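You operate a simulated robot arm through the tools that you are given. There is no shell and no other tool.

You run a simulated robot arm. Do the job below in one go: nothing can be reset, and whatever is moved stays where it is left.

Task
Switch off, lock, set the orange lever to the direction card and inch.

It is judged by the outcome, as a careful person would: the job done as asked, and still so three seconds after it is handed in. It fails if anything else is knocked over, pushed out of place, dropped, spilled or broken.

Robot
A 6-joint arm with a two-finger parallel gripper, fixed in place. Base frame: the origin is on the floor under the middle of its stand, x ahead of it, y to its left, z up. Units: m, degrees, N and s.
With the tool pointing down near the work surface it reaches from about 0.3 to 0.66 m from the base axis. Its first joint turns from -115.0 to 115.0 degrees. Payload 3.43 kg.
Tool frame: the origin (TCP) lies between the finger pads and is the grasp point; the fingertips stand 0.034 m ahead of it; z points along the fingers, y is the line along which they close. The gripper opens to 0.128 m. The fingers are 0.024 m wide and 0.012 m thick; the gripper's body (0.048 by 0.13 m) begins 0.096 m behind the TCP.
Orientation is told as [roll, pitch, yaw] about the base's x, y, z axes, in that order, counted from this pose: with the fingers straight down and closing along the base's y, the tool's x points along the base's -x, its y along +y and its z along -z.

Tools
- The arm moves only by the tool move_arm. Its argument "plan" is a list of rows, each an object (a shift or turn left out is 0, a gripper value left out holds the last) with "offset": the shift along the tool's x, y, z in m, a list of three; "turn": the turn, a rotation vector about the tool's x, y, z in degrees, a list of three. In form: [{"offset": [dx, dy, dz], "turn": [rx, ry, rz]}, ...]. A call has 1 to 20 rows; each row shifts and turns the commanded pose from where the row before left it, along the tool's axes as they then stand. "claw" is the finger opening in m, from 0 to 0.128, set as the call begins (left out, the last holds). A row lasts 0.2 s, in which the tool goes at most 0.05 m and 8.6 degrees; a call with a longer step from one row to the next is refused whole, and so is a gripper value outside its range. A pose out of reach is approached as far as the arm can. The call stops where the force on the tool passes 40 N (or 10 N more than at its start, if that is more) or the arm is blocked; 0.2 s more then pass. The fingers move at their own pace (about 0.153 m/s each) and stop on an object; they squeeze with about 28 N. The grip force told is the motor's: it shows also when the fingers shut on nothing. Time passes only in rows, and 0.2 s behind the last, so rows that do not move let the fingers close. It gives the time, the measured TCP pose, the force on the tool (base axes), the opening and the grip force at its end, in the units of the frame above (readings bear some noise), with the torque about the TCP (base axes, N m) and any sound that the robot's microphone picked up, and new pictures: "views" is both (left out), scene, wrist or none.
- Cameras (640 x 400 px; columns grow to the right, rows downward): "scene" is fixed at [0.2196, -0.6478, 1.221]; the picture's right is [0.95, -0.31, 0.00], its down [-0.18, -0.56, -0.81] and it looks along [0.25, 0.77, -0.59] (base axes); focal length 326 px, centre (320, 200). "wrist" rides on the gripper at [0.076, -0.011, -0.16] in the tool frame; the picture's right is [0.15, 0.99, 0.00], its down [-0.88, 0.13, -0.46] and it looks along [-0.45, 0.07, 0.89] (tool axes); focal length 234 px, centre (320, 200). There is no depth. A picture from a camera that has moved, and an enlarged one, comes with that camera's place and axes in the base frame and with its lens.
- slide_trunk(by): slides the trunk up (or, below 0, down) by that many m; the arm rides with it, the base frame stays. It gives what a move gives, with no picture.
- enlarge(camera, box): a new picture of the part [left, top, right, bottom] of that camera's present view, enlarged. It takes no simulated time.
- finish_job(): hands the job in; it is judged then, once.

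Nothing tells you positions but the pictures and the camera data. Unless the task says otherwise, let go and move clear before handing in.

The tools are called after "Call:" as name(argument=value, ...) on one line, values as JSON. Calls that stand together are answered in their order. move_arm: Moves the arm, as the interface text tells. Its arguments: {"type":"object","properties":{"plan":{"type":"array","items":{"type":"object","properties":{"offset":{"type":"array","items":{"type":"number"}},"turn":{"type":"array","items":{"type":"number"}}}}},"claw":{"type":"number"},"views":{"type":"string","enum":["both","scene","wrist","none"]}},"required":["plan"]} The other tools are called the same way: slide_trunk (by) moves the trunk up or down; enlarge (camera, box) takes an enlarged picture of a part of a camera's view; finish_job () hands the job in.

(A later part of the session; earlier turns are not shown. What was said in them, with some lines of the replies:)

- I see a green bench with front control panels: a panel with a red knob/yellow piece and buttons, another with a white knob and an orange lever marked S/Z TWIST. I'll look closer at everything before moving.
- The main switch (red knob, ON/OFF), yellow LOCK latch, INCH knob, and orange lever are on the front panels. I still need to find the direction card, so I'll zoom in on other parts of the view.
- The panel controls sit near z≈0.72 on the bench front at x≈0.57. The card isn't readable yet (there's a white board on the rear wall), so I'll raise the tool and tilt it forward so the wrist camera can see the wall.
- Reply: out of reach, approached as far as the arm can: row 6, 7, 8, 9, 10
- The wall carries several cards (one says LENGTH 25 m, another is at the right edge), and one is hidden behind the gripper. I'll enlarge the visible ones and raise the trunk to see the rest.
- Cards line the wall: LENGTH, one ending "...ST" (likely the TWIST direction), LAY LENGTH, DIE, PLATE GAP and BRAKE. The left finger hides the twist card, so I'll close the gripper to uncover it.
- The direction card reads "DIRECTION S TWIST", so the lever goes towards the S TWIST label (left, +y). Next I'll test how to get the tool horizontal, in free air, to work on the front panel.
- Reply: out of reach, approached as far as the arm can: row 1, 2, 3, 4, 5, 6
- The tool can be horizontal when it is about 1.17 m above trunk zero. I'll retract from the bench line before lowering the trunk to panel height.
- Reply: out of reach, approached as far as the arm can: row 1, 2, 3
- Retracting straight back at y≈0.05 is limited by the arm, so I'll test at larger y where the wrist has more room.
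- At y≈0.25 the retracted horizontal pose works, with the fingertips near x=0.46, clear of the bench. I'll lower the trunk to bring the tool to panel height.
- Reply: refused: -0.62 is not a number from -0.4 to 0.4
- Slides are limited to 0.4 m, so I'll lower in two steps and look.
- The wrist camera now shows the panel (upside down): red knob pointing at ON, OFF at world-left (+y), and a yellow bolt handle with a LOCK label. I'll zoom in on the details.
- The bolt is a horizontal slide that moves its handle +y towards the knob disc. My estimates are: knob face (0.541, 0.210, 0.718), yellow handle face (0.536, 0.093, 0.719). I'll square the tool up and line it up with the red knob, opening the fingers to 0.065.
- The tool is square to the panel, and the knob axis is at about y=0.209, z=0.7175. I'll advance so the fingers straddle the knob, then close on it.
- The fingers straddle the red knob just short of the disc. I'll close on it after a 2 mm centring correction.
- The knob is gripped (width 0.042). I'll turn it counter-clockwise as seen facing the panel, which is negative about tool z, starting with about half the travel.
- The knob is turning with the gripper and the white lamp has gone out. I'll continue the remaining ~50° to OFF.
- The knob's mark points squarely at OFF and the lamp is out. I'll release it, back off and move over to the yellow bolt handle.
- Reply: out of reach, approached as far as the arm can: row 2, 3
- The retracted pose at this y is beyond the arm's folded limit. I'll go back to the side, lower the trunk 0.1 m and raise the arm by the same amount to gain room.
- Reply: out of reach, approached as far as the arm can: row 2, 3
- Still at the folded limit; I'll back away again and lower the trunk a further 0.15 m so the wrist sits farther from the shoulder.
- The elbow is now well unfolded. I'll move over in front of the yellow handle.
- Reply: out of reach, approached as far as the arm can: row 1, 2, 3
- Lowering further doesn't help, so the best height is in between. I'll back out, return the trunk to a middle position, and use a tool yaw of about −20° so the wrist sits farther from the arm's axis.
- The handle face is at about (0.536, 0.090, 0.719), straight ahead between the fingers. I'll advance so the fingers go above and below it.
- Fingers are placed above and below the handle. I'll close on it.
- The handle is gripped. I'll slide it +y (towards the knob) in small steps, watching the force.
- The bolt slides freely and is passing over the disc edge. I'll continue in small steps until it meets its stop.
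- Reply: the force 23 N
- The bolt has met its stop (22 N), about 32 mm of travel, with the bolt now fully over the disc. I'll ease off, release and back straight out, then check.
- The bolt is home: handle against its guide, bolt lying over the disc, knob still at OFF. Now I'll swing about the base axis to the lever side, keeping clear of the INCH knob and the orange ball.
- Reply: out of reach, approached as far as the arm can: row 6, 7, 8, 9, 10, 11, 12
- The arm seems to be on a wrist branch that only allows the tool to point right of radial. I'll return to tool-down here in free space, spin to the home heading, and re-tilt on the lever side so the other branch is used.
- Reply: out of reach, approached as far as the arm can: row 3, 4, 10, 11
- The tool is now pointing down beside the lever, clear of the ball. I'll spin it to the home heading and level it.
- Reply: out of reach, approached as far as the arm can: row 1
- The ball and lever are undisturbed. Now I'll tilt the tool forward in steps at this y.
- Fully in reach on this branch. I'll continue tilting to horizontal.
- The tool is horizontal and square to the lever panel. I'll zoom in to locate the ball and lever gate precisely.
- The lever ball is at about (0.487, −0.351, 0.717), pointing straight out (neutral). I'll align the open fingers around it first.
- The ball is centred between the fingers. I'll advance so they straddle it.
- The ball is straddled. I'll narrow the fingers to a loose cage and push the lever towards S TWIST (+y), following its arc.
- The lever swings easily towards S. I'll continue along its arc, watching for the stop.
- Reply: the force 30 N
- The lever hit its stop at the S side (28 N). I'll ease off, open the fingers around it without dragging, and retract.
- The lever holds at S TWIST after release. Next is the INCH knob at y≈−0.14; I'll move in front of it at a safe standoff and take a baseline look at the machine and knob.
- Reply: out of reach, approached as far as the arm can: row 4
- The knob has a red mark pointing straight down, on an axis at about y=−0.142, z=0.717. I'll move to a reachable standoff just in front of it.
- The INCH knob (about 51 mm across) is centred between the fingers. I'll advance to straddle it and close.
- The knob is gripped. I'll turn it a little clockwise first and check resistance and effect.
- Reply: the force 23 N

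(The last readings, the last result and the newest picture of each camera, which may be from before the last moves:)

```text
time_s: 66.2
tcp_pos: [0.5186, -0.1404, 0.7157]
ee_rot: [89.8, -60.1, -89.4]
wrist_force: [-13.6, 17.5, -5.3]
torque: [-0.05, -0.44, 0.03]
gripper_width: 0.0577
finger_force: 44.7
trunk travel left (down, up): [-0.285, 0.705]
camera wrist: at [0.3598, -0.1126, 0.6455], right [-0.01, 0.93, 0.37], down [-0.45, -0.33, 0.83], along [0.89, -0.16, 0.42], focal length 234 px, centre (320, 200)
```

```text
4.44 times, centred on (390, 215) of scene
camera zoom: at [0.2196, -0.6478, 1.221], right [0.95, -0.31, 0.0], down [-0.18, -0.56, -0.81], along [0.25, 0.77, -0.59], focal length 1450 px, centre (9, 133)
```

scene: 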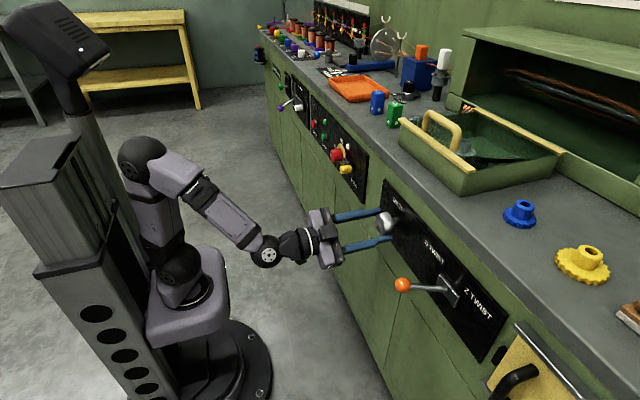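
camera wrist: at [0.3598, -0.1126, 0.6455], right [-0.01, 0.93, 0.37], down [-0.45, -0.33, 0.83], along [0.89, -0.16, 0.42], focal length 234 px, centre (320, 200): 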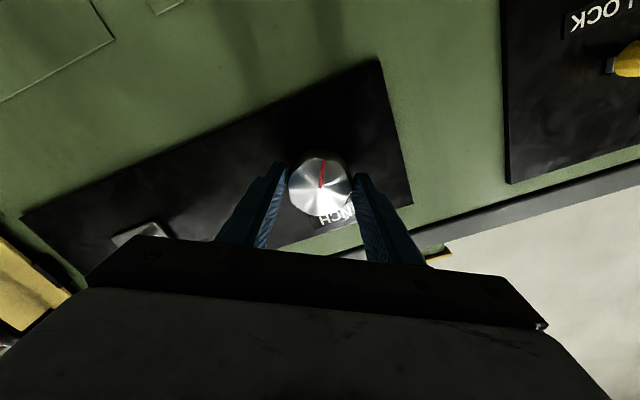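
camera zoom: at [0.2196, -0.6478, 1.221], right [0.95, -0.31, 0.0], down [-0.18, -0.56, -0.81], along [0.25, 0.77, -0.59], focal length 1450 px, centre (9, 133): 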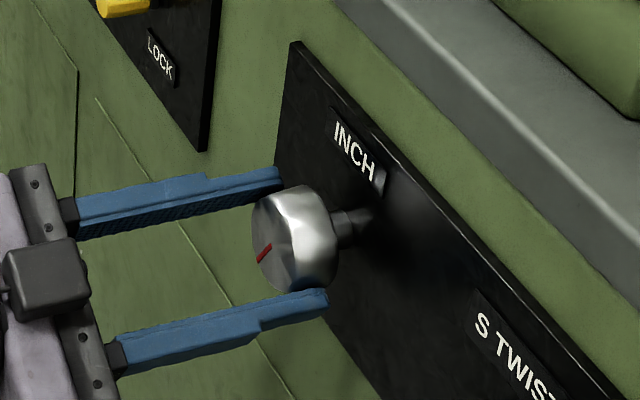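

The knob turns with the gripper, and the bow inside the green cabinet on the bench has rotated with it. Let me look at the cabinet closely before continuing.

Call:
enlarge(camera="scene", box=[440, 30, 640, 180])

Call:
enlarge(camera="scene", box=[500, 60, 640, 150])

```text
2.67 times, centred on (540, 105) of scene
camera zoom: at [0.2196, -0.6478, 1.221], right [0.95, -0.31, 0.0], down [-0.18, -0.56, -0.81], along [0.25, 0.77, -0.59], focal length 870 px, centre (-267, 453)
```

zoom: 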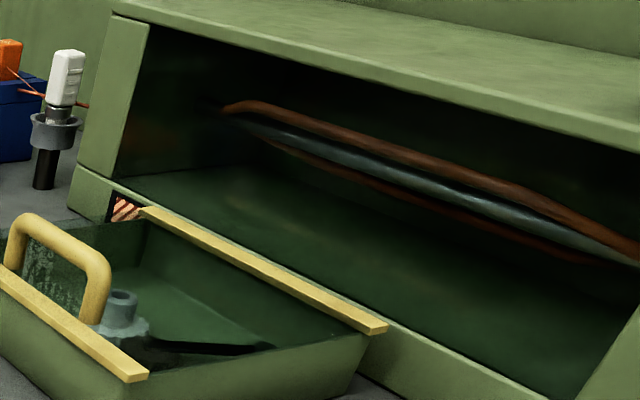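

```text
4.44 times, centred on (570, 105) of scene
camera zoom: at [0.2196, -0.6478, 1.221], right [0.95, -0.31, 0.0], down [-0.18, -0.56, -0.81], along [0.25, 0.77, -0.59], focal length 1450 px, centre (-791, 622)
```

zoom: 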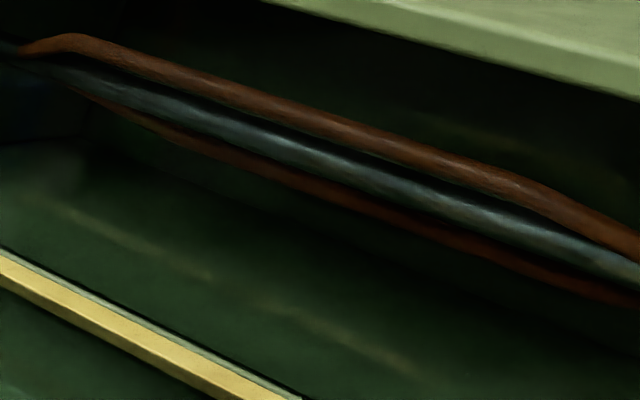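

The inch knob drives the double bow in the cabinet, so turning is the right action. I'll continue to about a quarter turn.

Call:
move_arm(plan=[{"turn": [0, 0, 8]}, {"turn": [0, 0, 8]}, {"turn": [0, 0, 8]}, {"turn": [0, 0, 8]}], claw=0.0)

Call:
enlarge(camera="wrist", box=[230, 90, 410, 230])

Call:
enlarge(camera="scene", box=[440, 30, 640, 180])

```text
time_s: 67.2
tcp_pos: [0.5179, -0.1369, 0.7188]
ee_rot: [90.1, -28.2, -89.4]
wrist_force: [-11.3, 26.9, 3.9]
torque: [-0.09, 0.27, 0.06]
gripper_width: 0.0578
finger_force: 45.0
trunk travel left (down, up): [-0.285, 0.705]
camera wrist: at [0.3597, -0.0786, 0.6718], right [-0.01, 0.6, 0.8], down [-0.45, -0.72, 0.53], along [0.89, -0.36, 0.27], focal length 234 px, centre (320, 200)
```

scene: 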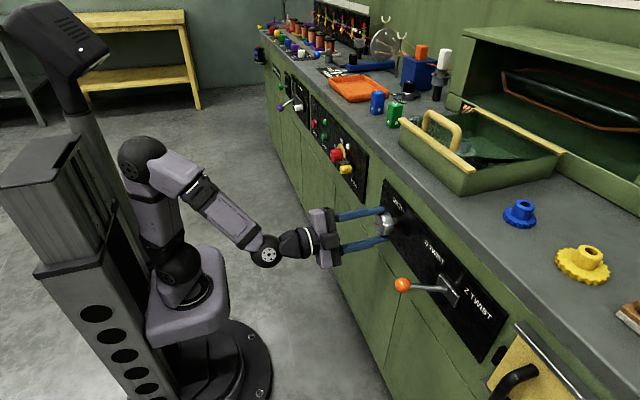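
wrist: 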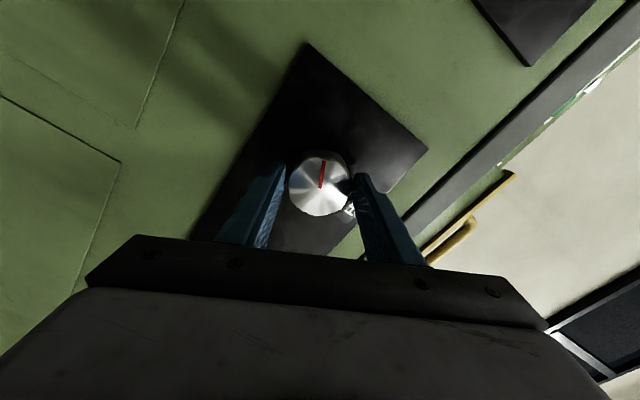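

```text
2.86 times, centred on (320, 160) of wrist
camera zoom: at [0.3597, -0.0786, 0.6718], right [-0.01, 0.6, 0.8], down [-0.45, -0.72, 0.53], along [0.89, -0.36, 0.27], focal length 669 px, centre (320, 314)
```

zoom: 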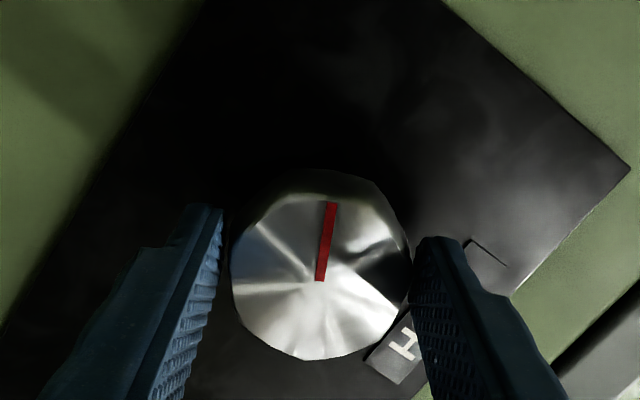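

```text
2.67 times, centred on (540, 105) of scene
camera zoom: at [0.2196, -0.6478, 1.221], right [0.95, -0.31, 0.0], down [-0.18, -0.56, -0.81], along [0.25, 0.77, -0.59], focal length 870 px, centre (-267, 453)
```

zoom: 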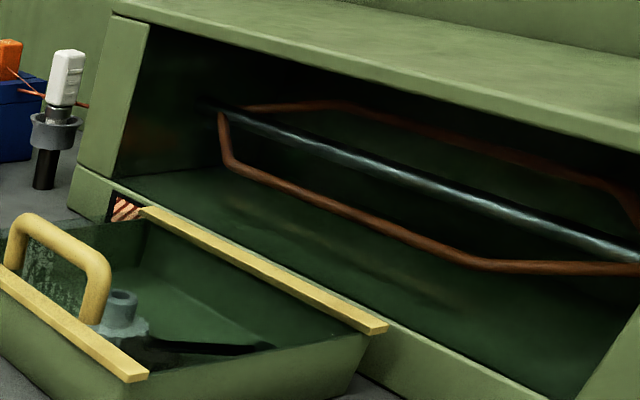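

The turn is working (about 62°), with some side load from slight misalignment. I'll shift a few mm to relieve it, then finish the quarter turn.

Call:
move_arm(plan=[{"offset": [0.0027, 0.0014, 0]}, {"turn": [0, 0, 7]}, {"turn": [0, 0, 7]}, {"turn": [0, 0, 7]}, {"turn": [0, 0, 7]}], claw=0.0)

Call:
enlarge(camera="wrist", box=[230, 90, 410, 230])

Call:
enlarge(camera="scene", box=[440, 30, 640, 180])

```text
time_s: 68.4
tcp_pos: [0.5186, -0.137, 0.7194]
ee_rot: [90.3, -0.2, -89.8]
wrist_force: [-0.1, 12.5, 14.5]
torque: [-0.09, 0.53, -0.78]
gripper_width: 0.0576
finger_force: 44.9
trunk travel left (down, up): [-0.285, 0.705]
camera wrist: at [0.3601, -0.0628, 0.7071], right [-0.01, 0.15, 0.99], down [-0.45, -0.88, 0.13], along [0.89, -0.45, 0.07], focal length 234 px, centre (320, 200)
```

scene: 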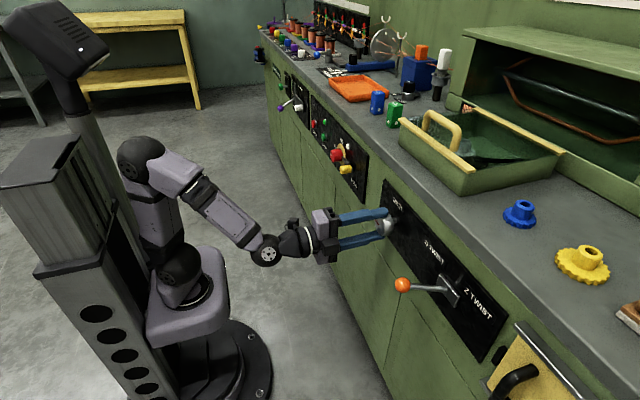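
wrist: 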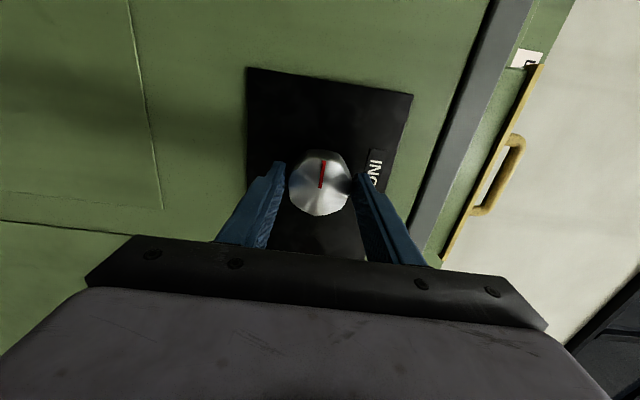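

```text
2.86 times, centred on (320, 160) of wrist
camera zoom: at [0.3601, -0.0628, 0.7071], right [-0.01, 0.15, 0.99], down [-0.45, -0.88, 0.13], along [0.89, -0.45, 0.07], focal length 669 px, centre (320, 314)
```

zoom: 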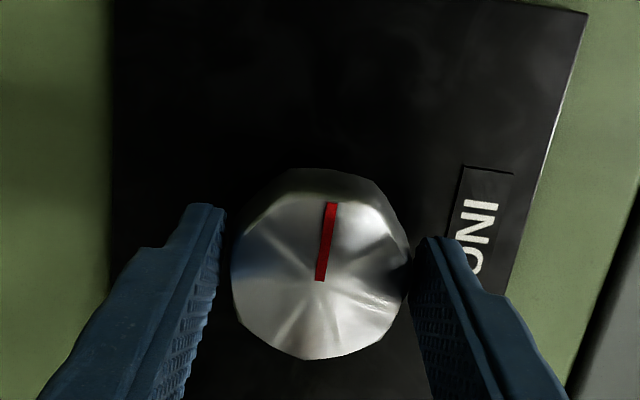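

```text
2.67 times, centred on (540, 105) of scene
camera zoom: at [0.2196, -0.6478, 1.221], right [0.95, -0.31, 0.0], down [-0.18, -0.56, -0.81], along [0.25, 0.77, -0.59], focal length 870 px, centre (-267, 453)
```

zoom: 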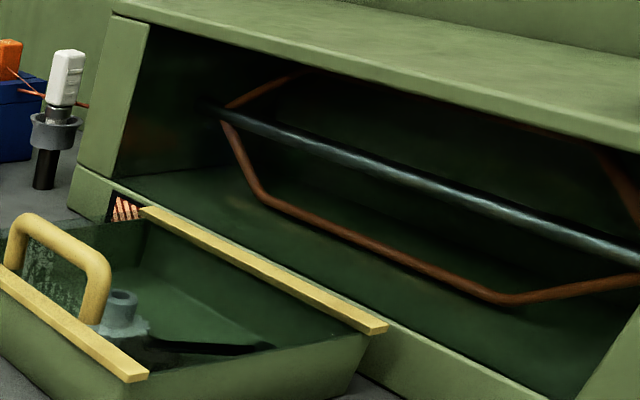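

A small striped window on the cabinet seems to have changed; I'll zoom in on it.

Call:
enlarge(camera="scene", box=[470, 90, 510, 120])

Call:
enlarge(camera="scene", box=[450, 80, 530, 130])

```text
13.33 times, centred on (490, 105) of scene
camera zoom: at [0.2196, -0.6478, 1.221], right [0.95, -0.31, 0.0], down [-0.18, -0.56, -0.81], along [0.25, 0.77, -0.59], focal length 4349 px, centre (-1947, 1467)
```

zoom: 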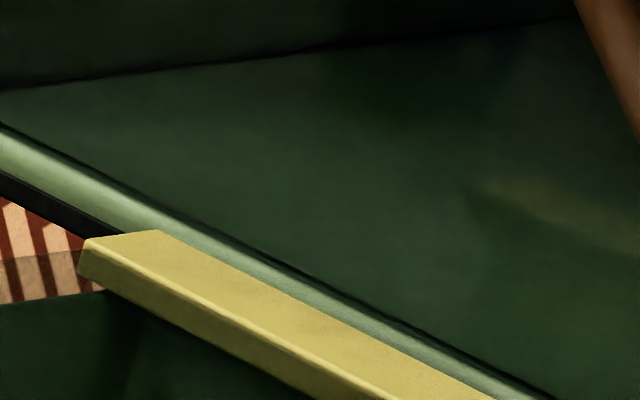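

```text
8.00 times, centred on (490, 105) of scene
camera zoom: at [0.2196, -0.6478, 1.221], right [0.95, -0.31, 0.0], down [-0.18, -0.56, -0.81], along [0.25, 0.77, -0.59], focal length 2609 px, centre (-1040, 960)
```

zoom: 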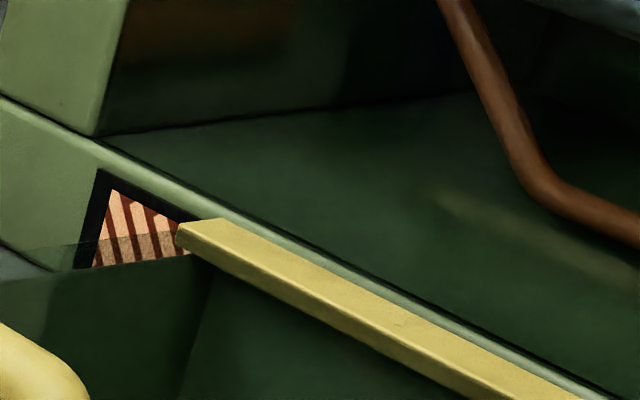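

The window's lay stripes flipped from "///" to "\\\\\\" (S lay) between 62° and 90°, so the inch took effect with the lever at S. I'll add about 10° for margin and then release.

Call:
move_arm(plan=[{"turn": [0, 0, 5]}, {"turn": [0, 0, 5]}], claw=0.0, views="wrist")

Call:
enlarge(camera="scene", box=[450, 80, 530, 130])

```text
time_s: 69.0
tcp_pos: [0.5181, -0.1379, 0.7209]
ee_rot: [90.4, 9.9, -89.6]
wrist_force: [2.6, 7.4, 20.9]
torque: [-0.08, 0.43, -0.82]
gripper_width: 0.0575
finger_force: 45.1
trunk travel left (down, up): [-0.285, 0.705]
camera wrist: at [0.36, -0.0622, 0.7205], right [-0.01, -0.03, 1.0], down [-0.45, -0.89, -0.03], along [0.89, -0.45, 0.0], focal length 234 px, centre (320, 200)
```

wrist: 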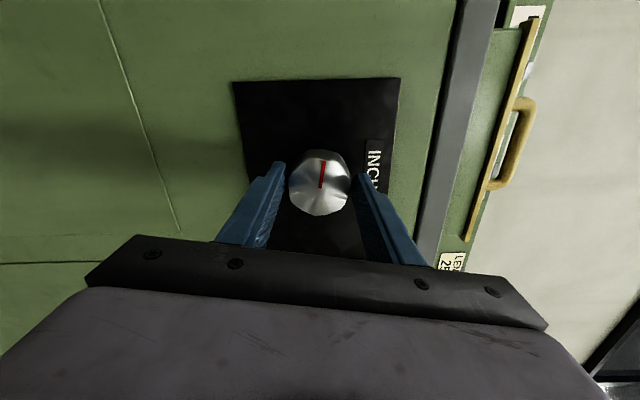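

```text
8.00 times, centred on (490, 105) of scene
camera zoom: at [0.2196, -0.6478, 1.221], right [0.95, -0.31, 0.0], down [-0.18, -0.56, -0.81], along [0.25, 0.77, -0.59], focal length 2609 px, centre (-1040, 960)
```

zoom: 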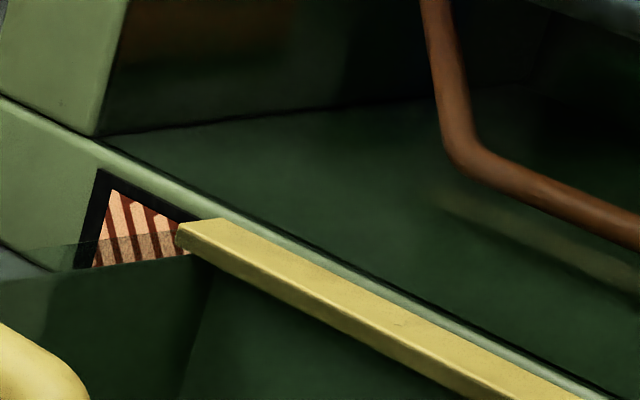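

Window steady at S lay. I'll open the fingers and back straight off the knob.

Call:
move_arm(plan=[{"offset": [0, 0, 0]}, {"offset": [0, 0, 0]}], claw=0.08, views="wrist")

Call:
move_arm(plan=[{"offset": [0, 0, -0.015]}, {"offset": [0, 0, -0.02]}, {"offset": [0, 0, 0]}], claw=0.08)

Call:
enlarge(camera="scene", box=[320, 120, 480, 320])

Call:
enlarge(camera="scene", box=[440, 30, 640, 180])

```text
time_s: 69.6
tcp_pos: [0.5195, -0.1385, 0.7158]
ee_rot: [89.8, 10.1, -89.7]
wrist_force: [-0.3, 0.8, -0.3]
torque: [-0.05, 0.03, 0.03]
gripper_width: 0.08
finger_force: 0.1
trunk travel left (down, up): [-0.285, 0.705]
camera wrist: at [0.3605, -0.0627, 0.7175], right [0.0, -0.03, 1.0], down [-0.45, -0.89, -0.02], along [0.89, -0.45, -0.02], focal length 234 px, centre (320, 200)
```

wrist: 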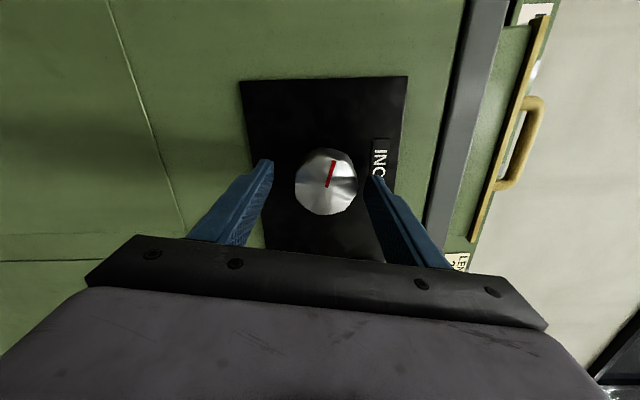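

```text
time_s: 70.4
tcp_pos: [0.4835, -0.1372, 0.7167]
ee_rot: [89.8, 9.9, -89.8]
wrist_force: [0.2, 0.2, 0.2]
torque: [-0.03, 0.0, -0.04]
gripper_width: 0.0799
finger_force: 0.0
trunk travel left (down, up): [-0.285, 0.705]
camera wrist: at [0.3249, -0.0622, 0.7183], right [0.0, -0.03, 1.0], down [-0.45, -0.89, -0.02], along [0.89, -0.45, -0.01], focal length 234 px, centre (320, 200)
```

scene: 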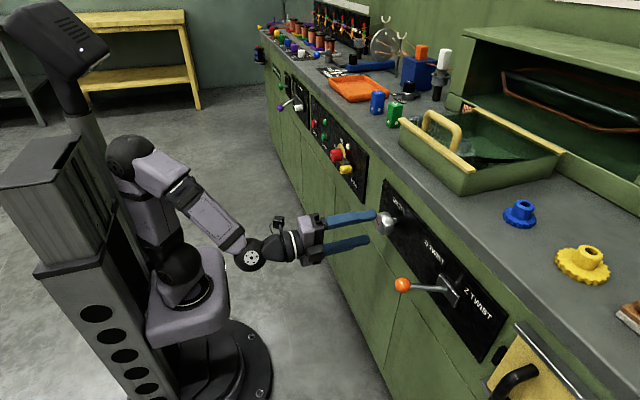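
wrist: 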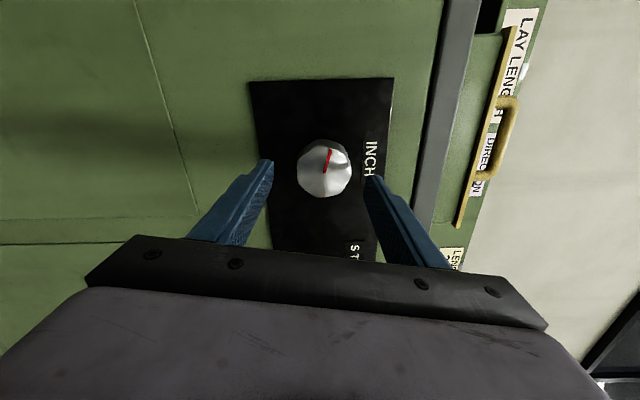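

```text
2.00 times, centred on (400, 220) of scene
camera zoom: at [0.2196, -0.6478, 1.221], right [0.95, -0.31, 0.0], down [-0.18, -0.56, -0.81], along [0.25, 0.77, -0.59], focal length 652 px, centre (160, 160)
```

zoom: 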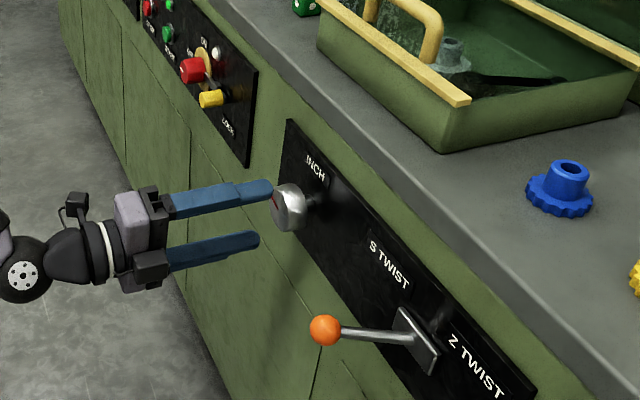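

```text
2.67 times, centred on (540, 105) of scene
camera zoom: at [0.2196, -0.6478, 1.221], right [0.95, -0.31, 0.0], down [-0.18, -0.56, -0.81], along [0.25, 0.77, -0.59], focal length 870 px, centre (-267, 453)
```

zoom: 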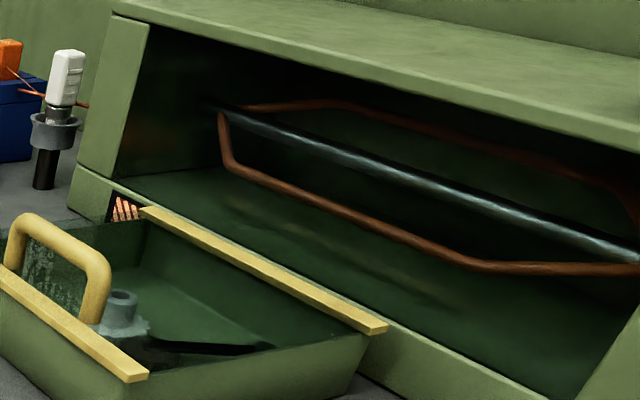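

The knob is released with its mark now pointing sideways (about 105° turned) and the window shows S lay. I'll back the arm clear and check everything again for stability.

Call:
move_arm(plan=[{"offset": [-0.025, 0.005, -0.03]}, {"offset": [-0.035, 0.006, -0.03]}, {"offset": [0, 0, 0]}, {"offset": [0, 0, 0]}, {"offset": [0, 0, 0]}])

Call:
enlarge(camera="scene", box=[320, 120, 480, 320])

Call:
enlarge(camera="scene", box=[440, 30, 640, 180])

Call:
enlarge(camera="scene", box=[300, 110, 400, 210])

Call:
enlarge(camera="scene", box=[240, 0, 480, 130])

```text
time_s: 71.6
tcp_pos: [0.426, -0.1998, 0.7177]
ee_rot: [89.8, 10.0, -89.7]
wrist_force: [-0.3, -0.4, -0.3]
torque: [-0.01, -0.02, -0.03]
gripper_width: 0.0801
finger_force: 0.2
trunk travel left (down, up): [-0.285, 0.705]
camera wrist: at [0.2664, -0.1239, 0.7196], right [0.0, -0.03, 1.0], down [-0.45, -0.89, -0.02], along [0.89, -0.45, -0.01], focal length 234 px, centre (320, 200)
```

scene: 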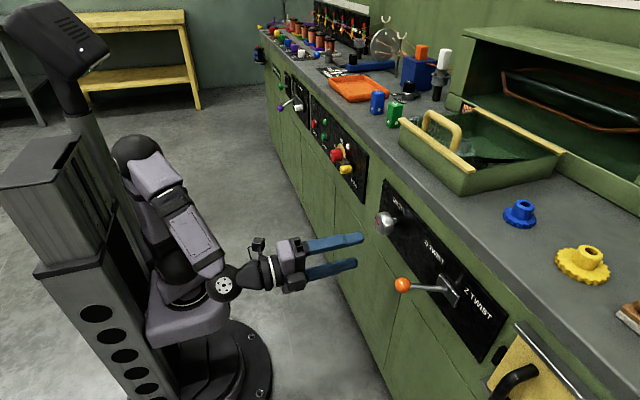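
wrist: 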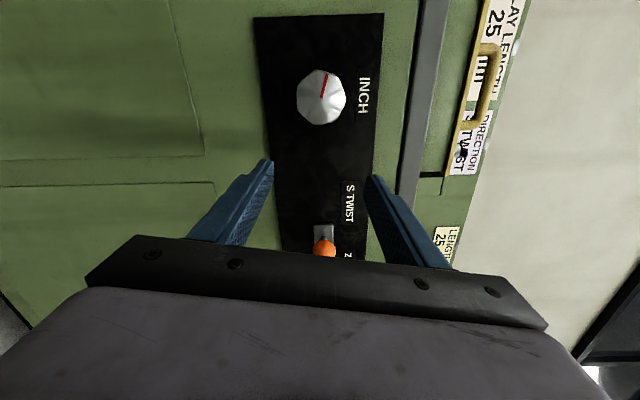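

```text
2.00 times, centred on (400, 220) of scene
camera zoom: at [0.2196, -0.6478, 1.221], right [0.95, -0.31, 0.0], down [-0.18, -0.56, -0.81], along [0.25, 0.77, -0.59], focal length 652 px, centre (160, 160)
```

zoom: 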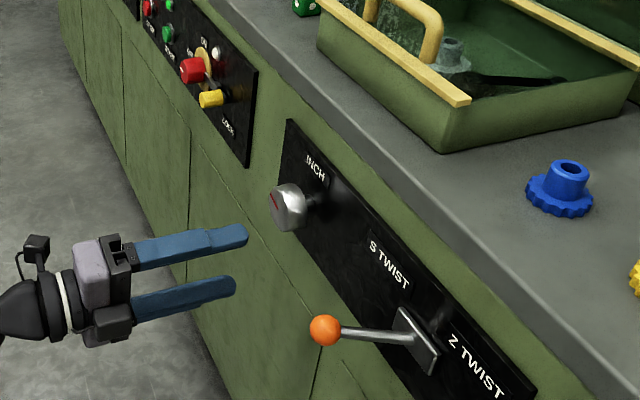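

```text
2.67 times, centred on (540, 105) of scene
camera zoom: at [0.2196, -0.6478, 1.221], right [0.95, -0.31, 0.0], down [-0.18, -0.56, -0.81], along [0.25, 0.77, -0.59], focal length 870 px, centre (-267, 453)
```

zoom: 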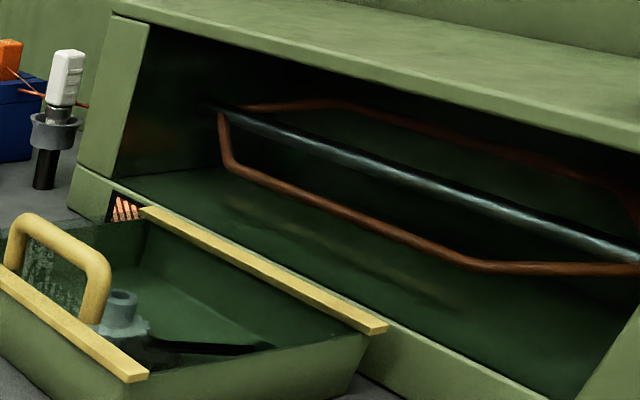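

```text
4.00 times, centred on (350, 160) of scene
camera zoom: at [0.2196, -0.6478, 1.221], right [0.95, -0.31, 0.0], down [-0.18, -0.56, -0.81], along [0.25, 0.77, -0.59], focal length 1305 px, centre (200, 360)
```

zoom: 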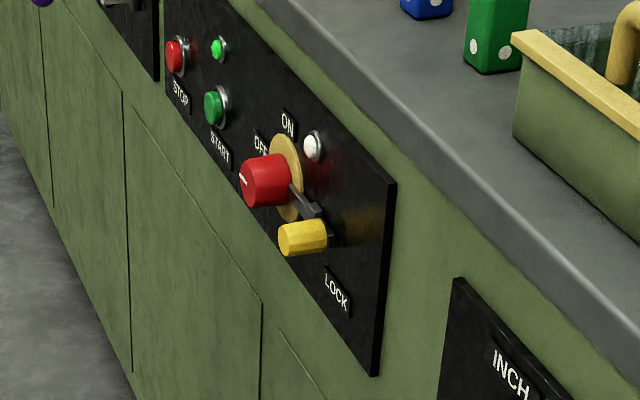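

```text
2.67 times, centred on (360, 65) of scene
camera zoom: at [0.2196, -0.6478, 1.221], right [0.95, -0.31, 0.0], down [-0.18, -0.56, -0.81], along [0.25, 0.77, -0.59], focal length 870 px, centre (213, 560)
```

zoom: 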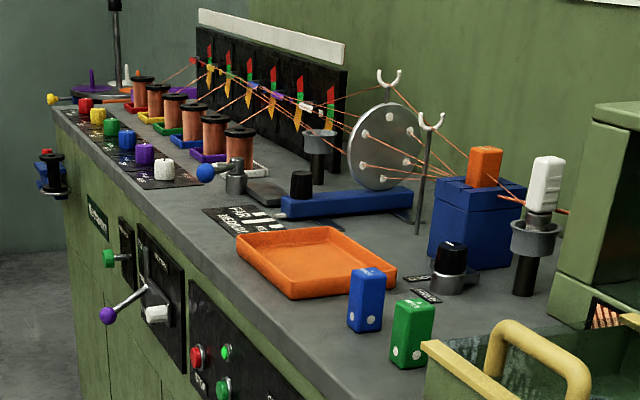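

Bolt, knob, lever and bow all hold. I'd like to check the small green item beside STOP/START and the whole panel once more before finishing.

Call:
enlarge(camera="scene", box=[305, 105, 345, 145])

Call:
enlarge(camera="scene", box=[325, 135, 375, 185])

Call:
enlarge(camera="scene", box=[370, 200, 420, 250])

```text
10.00 times, centred on (325, 125) of scene
camera zoom: at [0.2196, -0.6478, 1.221], right [0.95, -0.31, 0.0], down [-0.18, -0.56, -0.81], along [0.25, 0.77, -0.59], focal length 3262 px, centre (270, 950)
```

zoom: 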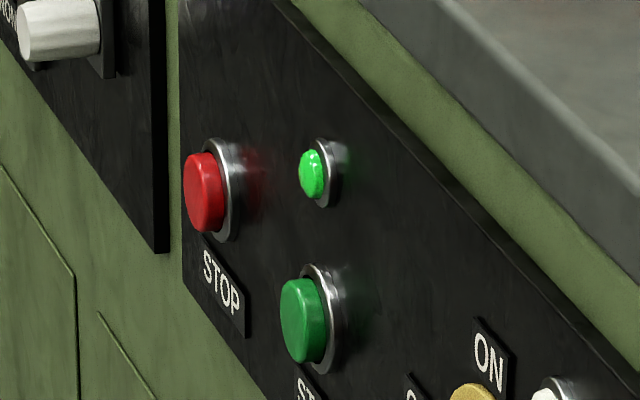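

```text
8.00 times, centred on (350, 160) of scene
camera zoom: at [0.2196, -0.6478, 1.221], right [0.95, -0.31, 0.0], down [-0.18, -0.56, -0.81], along [0.25, 0.77, -0.59], focal length 2609 px, centre (80, 520)
```

zoom: 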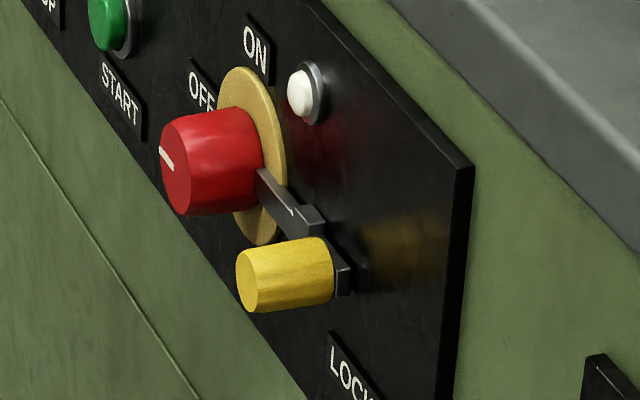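

```text
8.00 times, centred on (395, 225) of scene
camera zoom: at [0.2196, -0.6478, 1.221], right [0.95, -0.31, 0.0], down [-0.18, -0.56, -0.81], along [0.25, 0.77, -0.59], focal length 2609 px, centre (-280, 0)
```

zoom: 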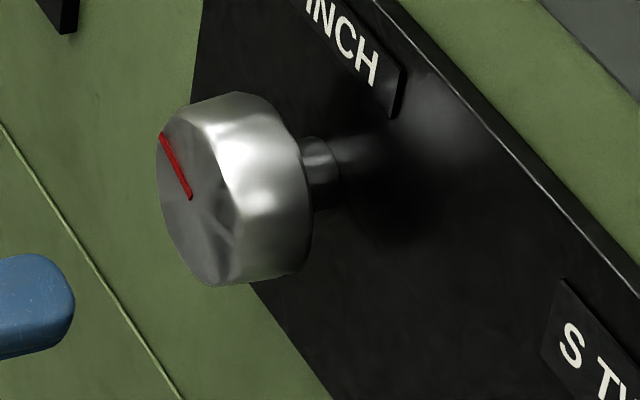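

Everything reads correctly. The main switch is at OFF with its lamp out, and the yellow bolt is home over the disc. The orange lever rests at S TWIST as the card says, the INCH knob has been turned, and the bow and S-lay window are steady. The gripper is open and clear, so I'm handing in.

Call:
finish_job()

```text
The job is handed in.
```

I switched the machine off, locked it, set the orange lever to S TWIST and inched it, then handed the job in. I had no result back at hand-in, so this is what I saw in the pictures just before.

- **Switch off:** The red knob is turned from ON to OFF and the white lamp beside it is out.
- **Lock:** I slid the yellow bolt until it hit its stop, about 32 mm. It now lies over the knob's disc.
- **Lever:** The wall card reads "DIRECTION S TWIST". I pushed the lever to its stop on the S side, and it stayed there after I let go.
- **Inch:** I turned the INCH knob about 105° clockwise. The panel marks no amount or direction, so that was my choice. The bow in the green cabinet turned with it, and the striped window on the cabinet now slants the S way.

I did not press STOP. I took the main switch to be what "switch off" meant, and the small green lamp by STOP and START looked unlit.

Nothing else looked moved or knocked over. The gripper is open and clear of the panels.
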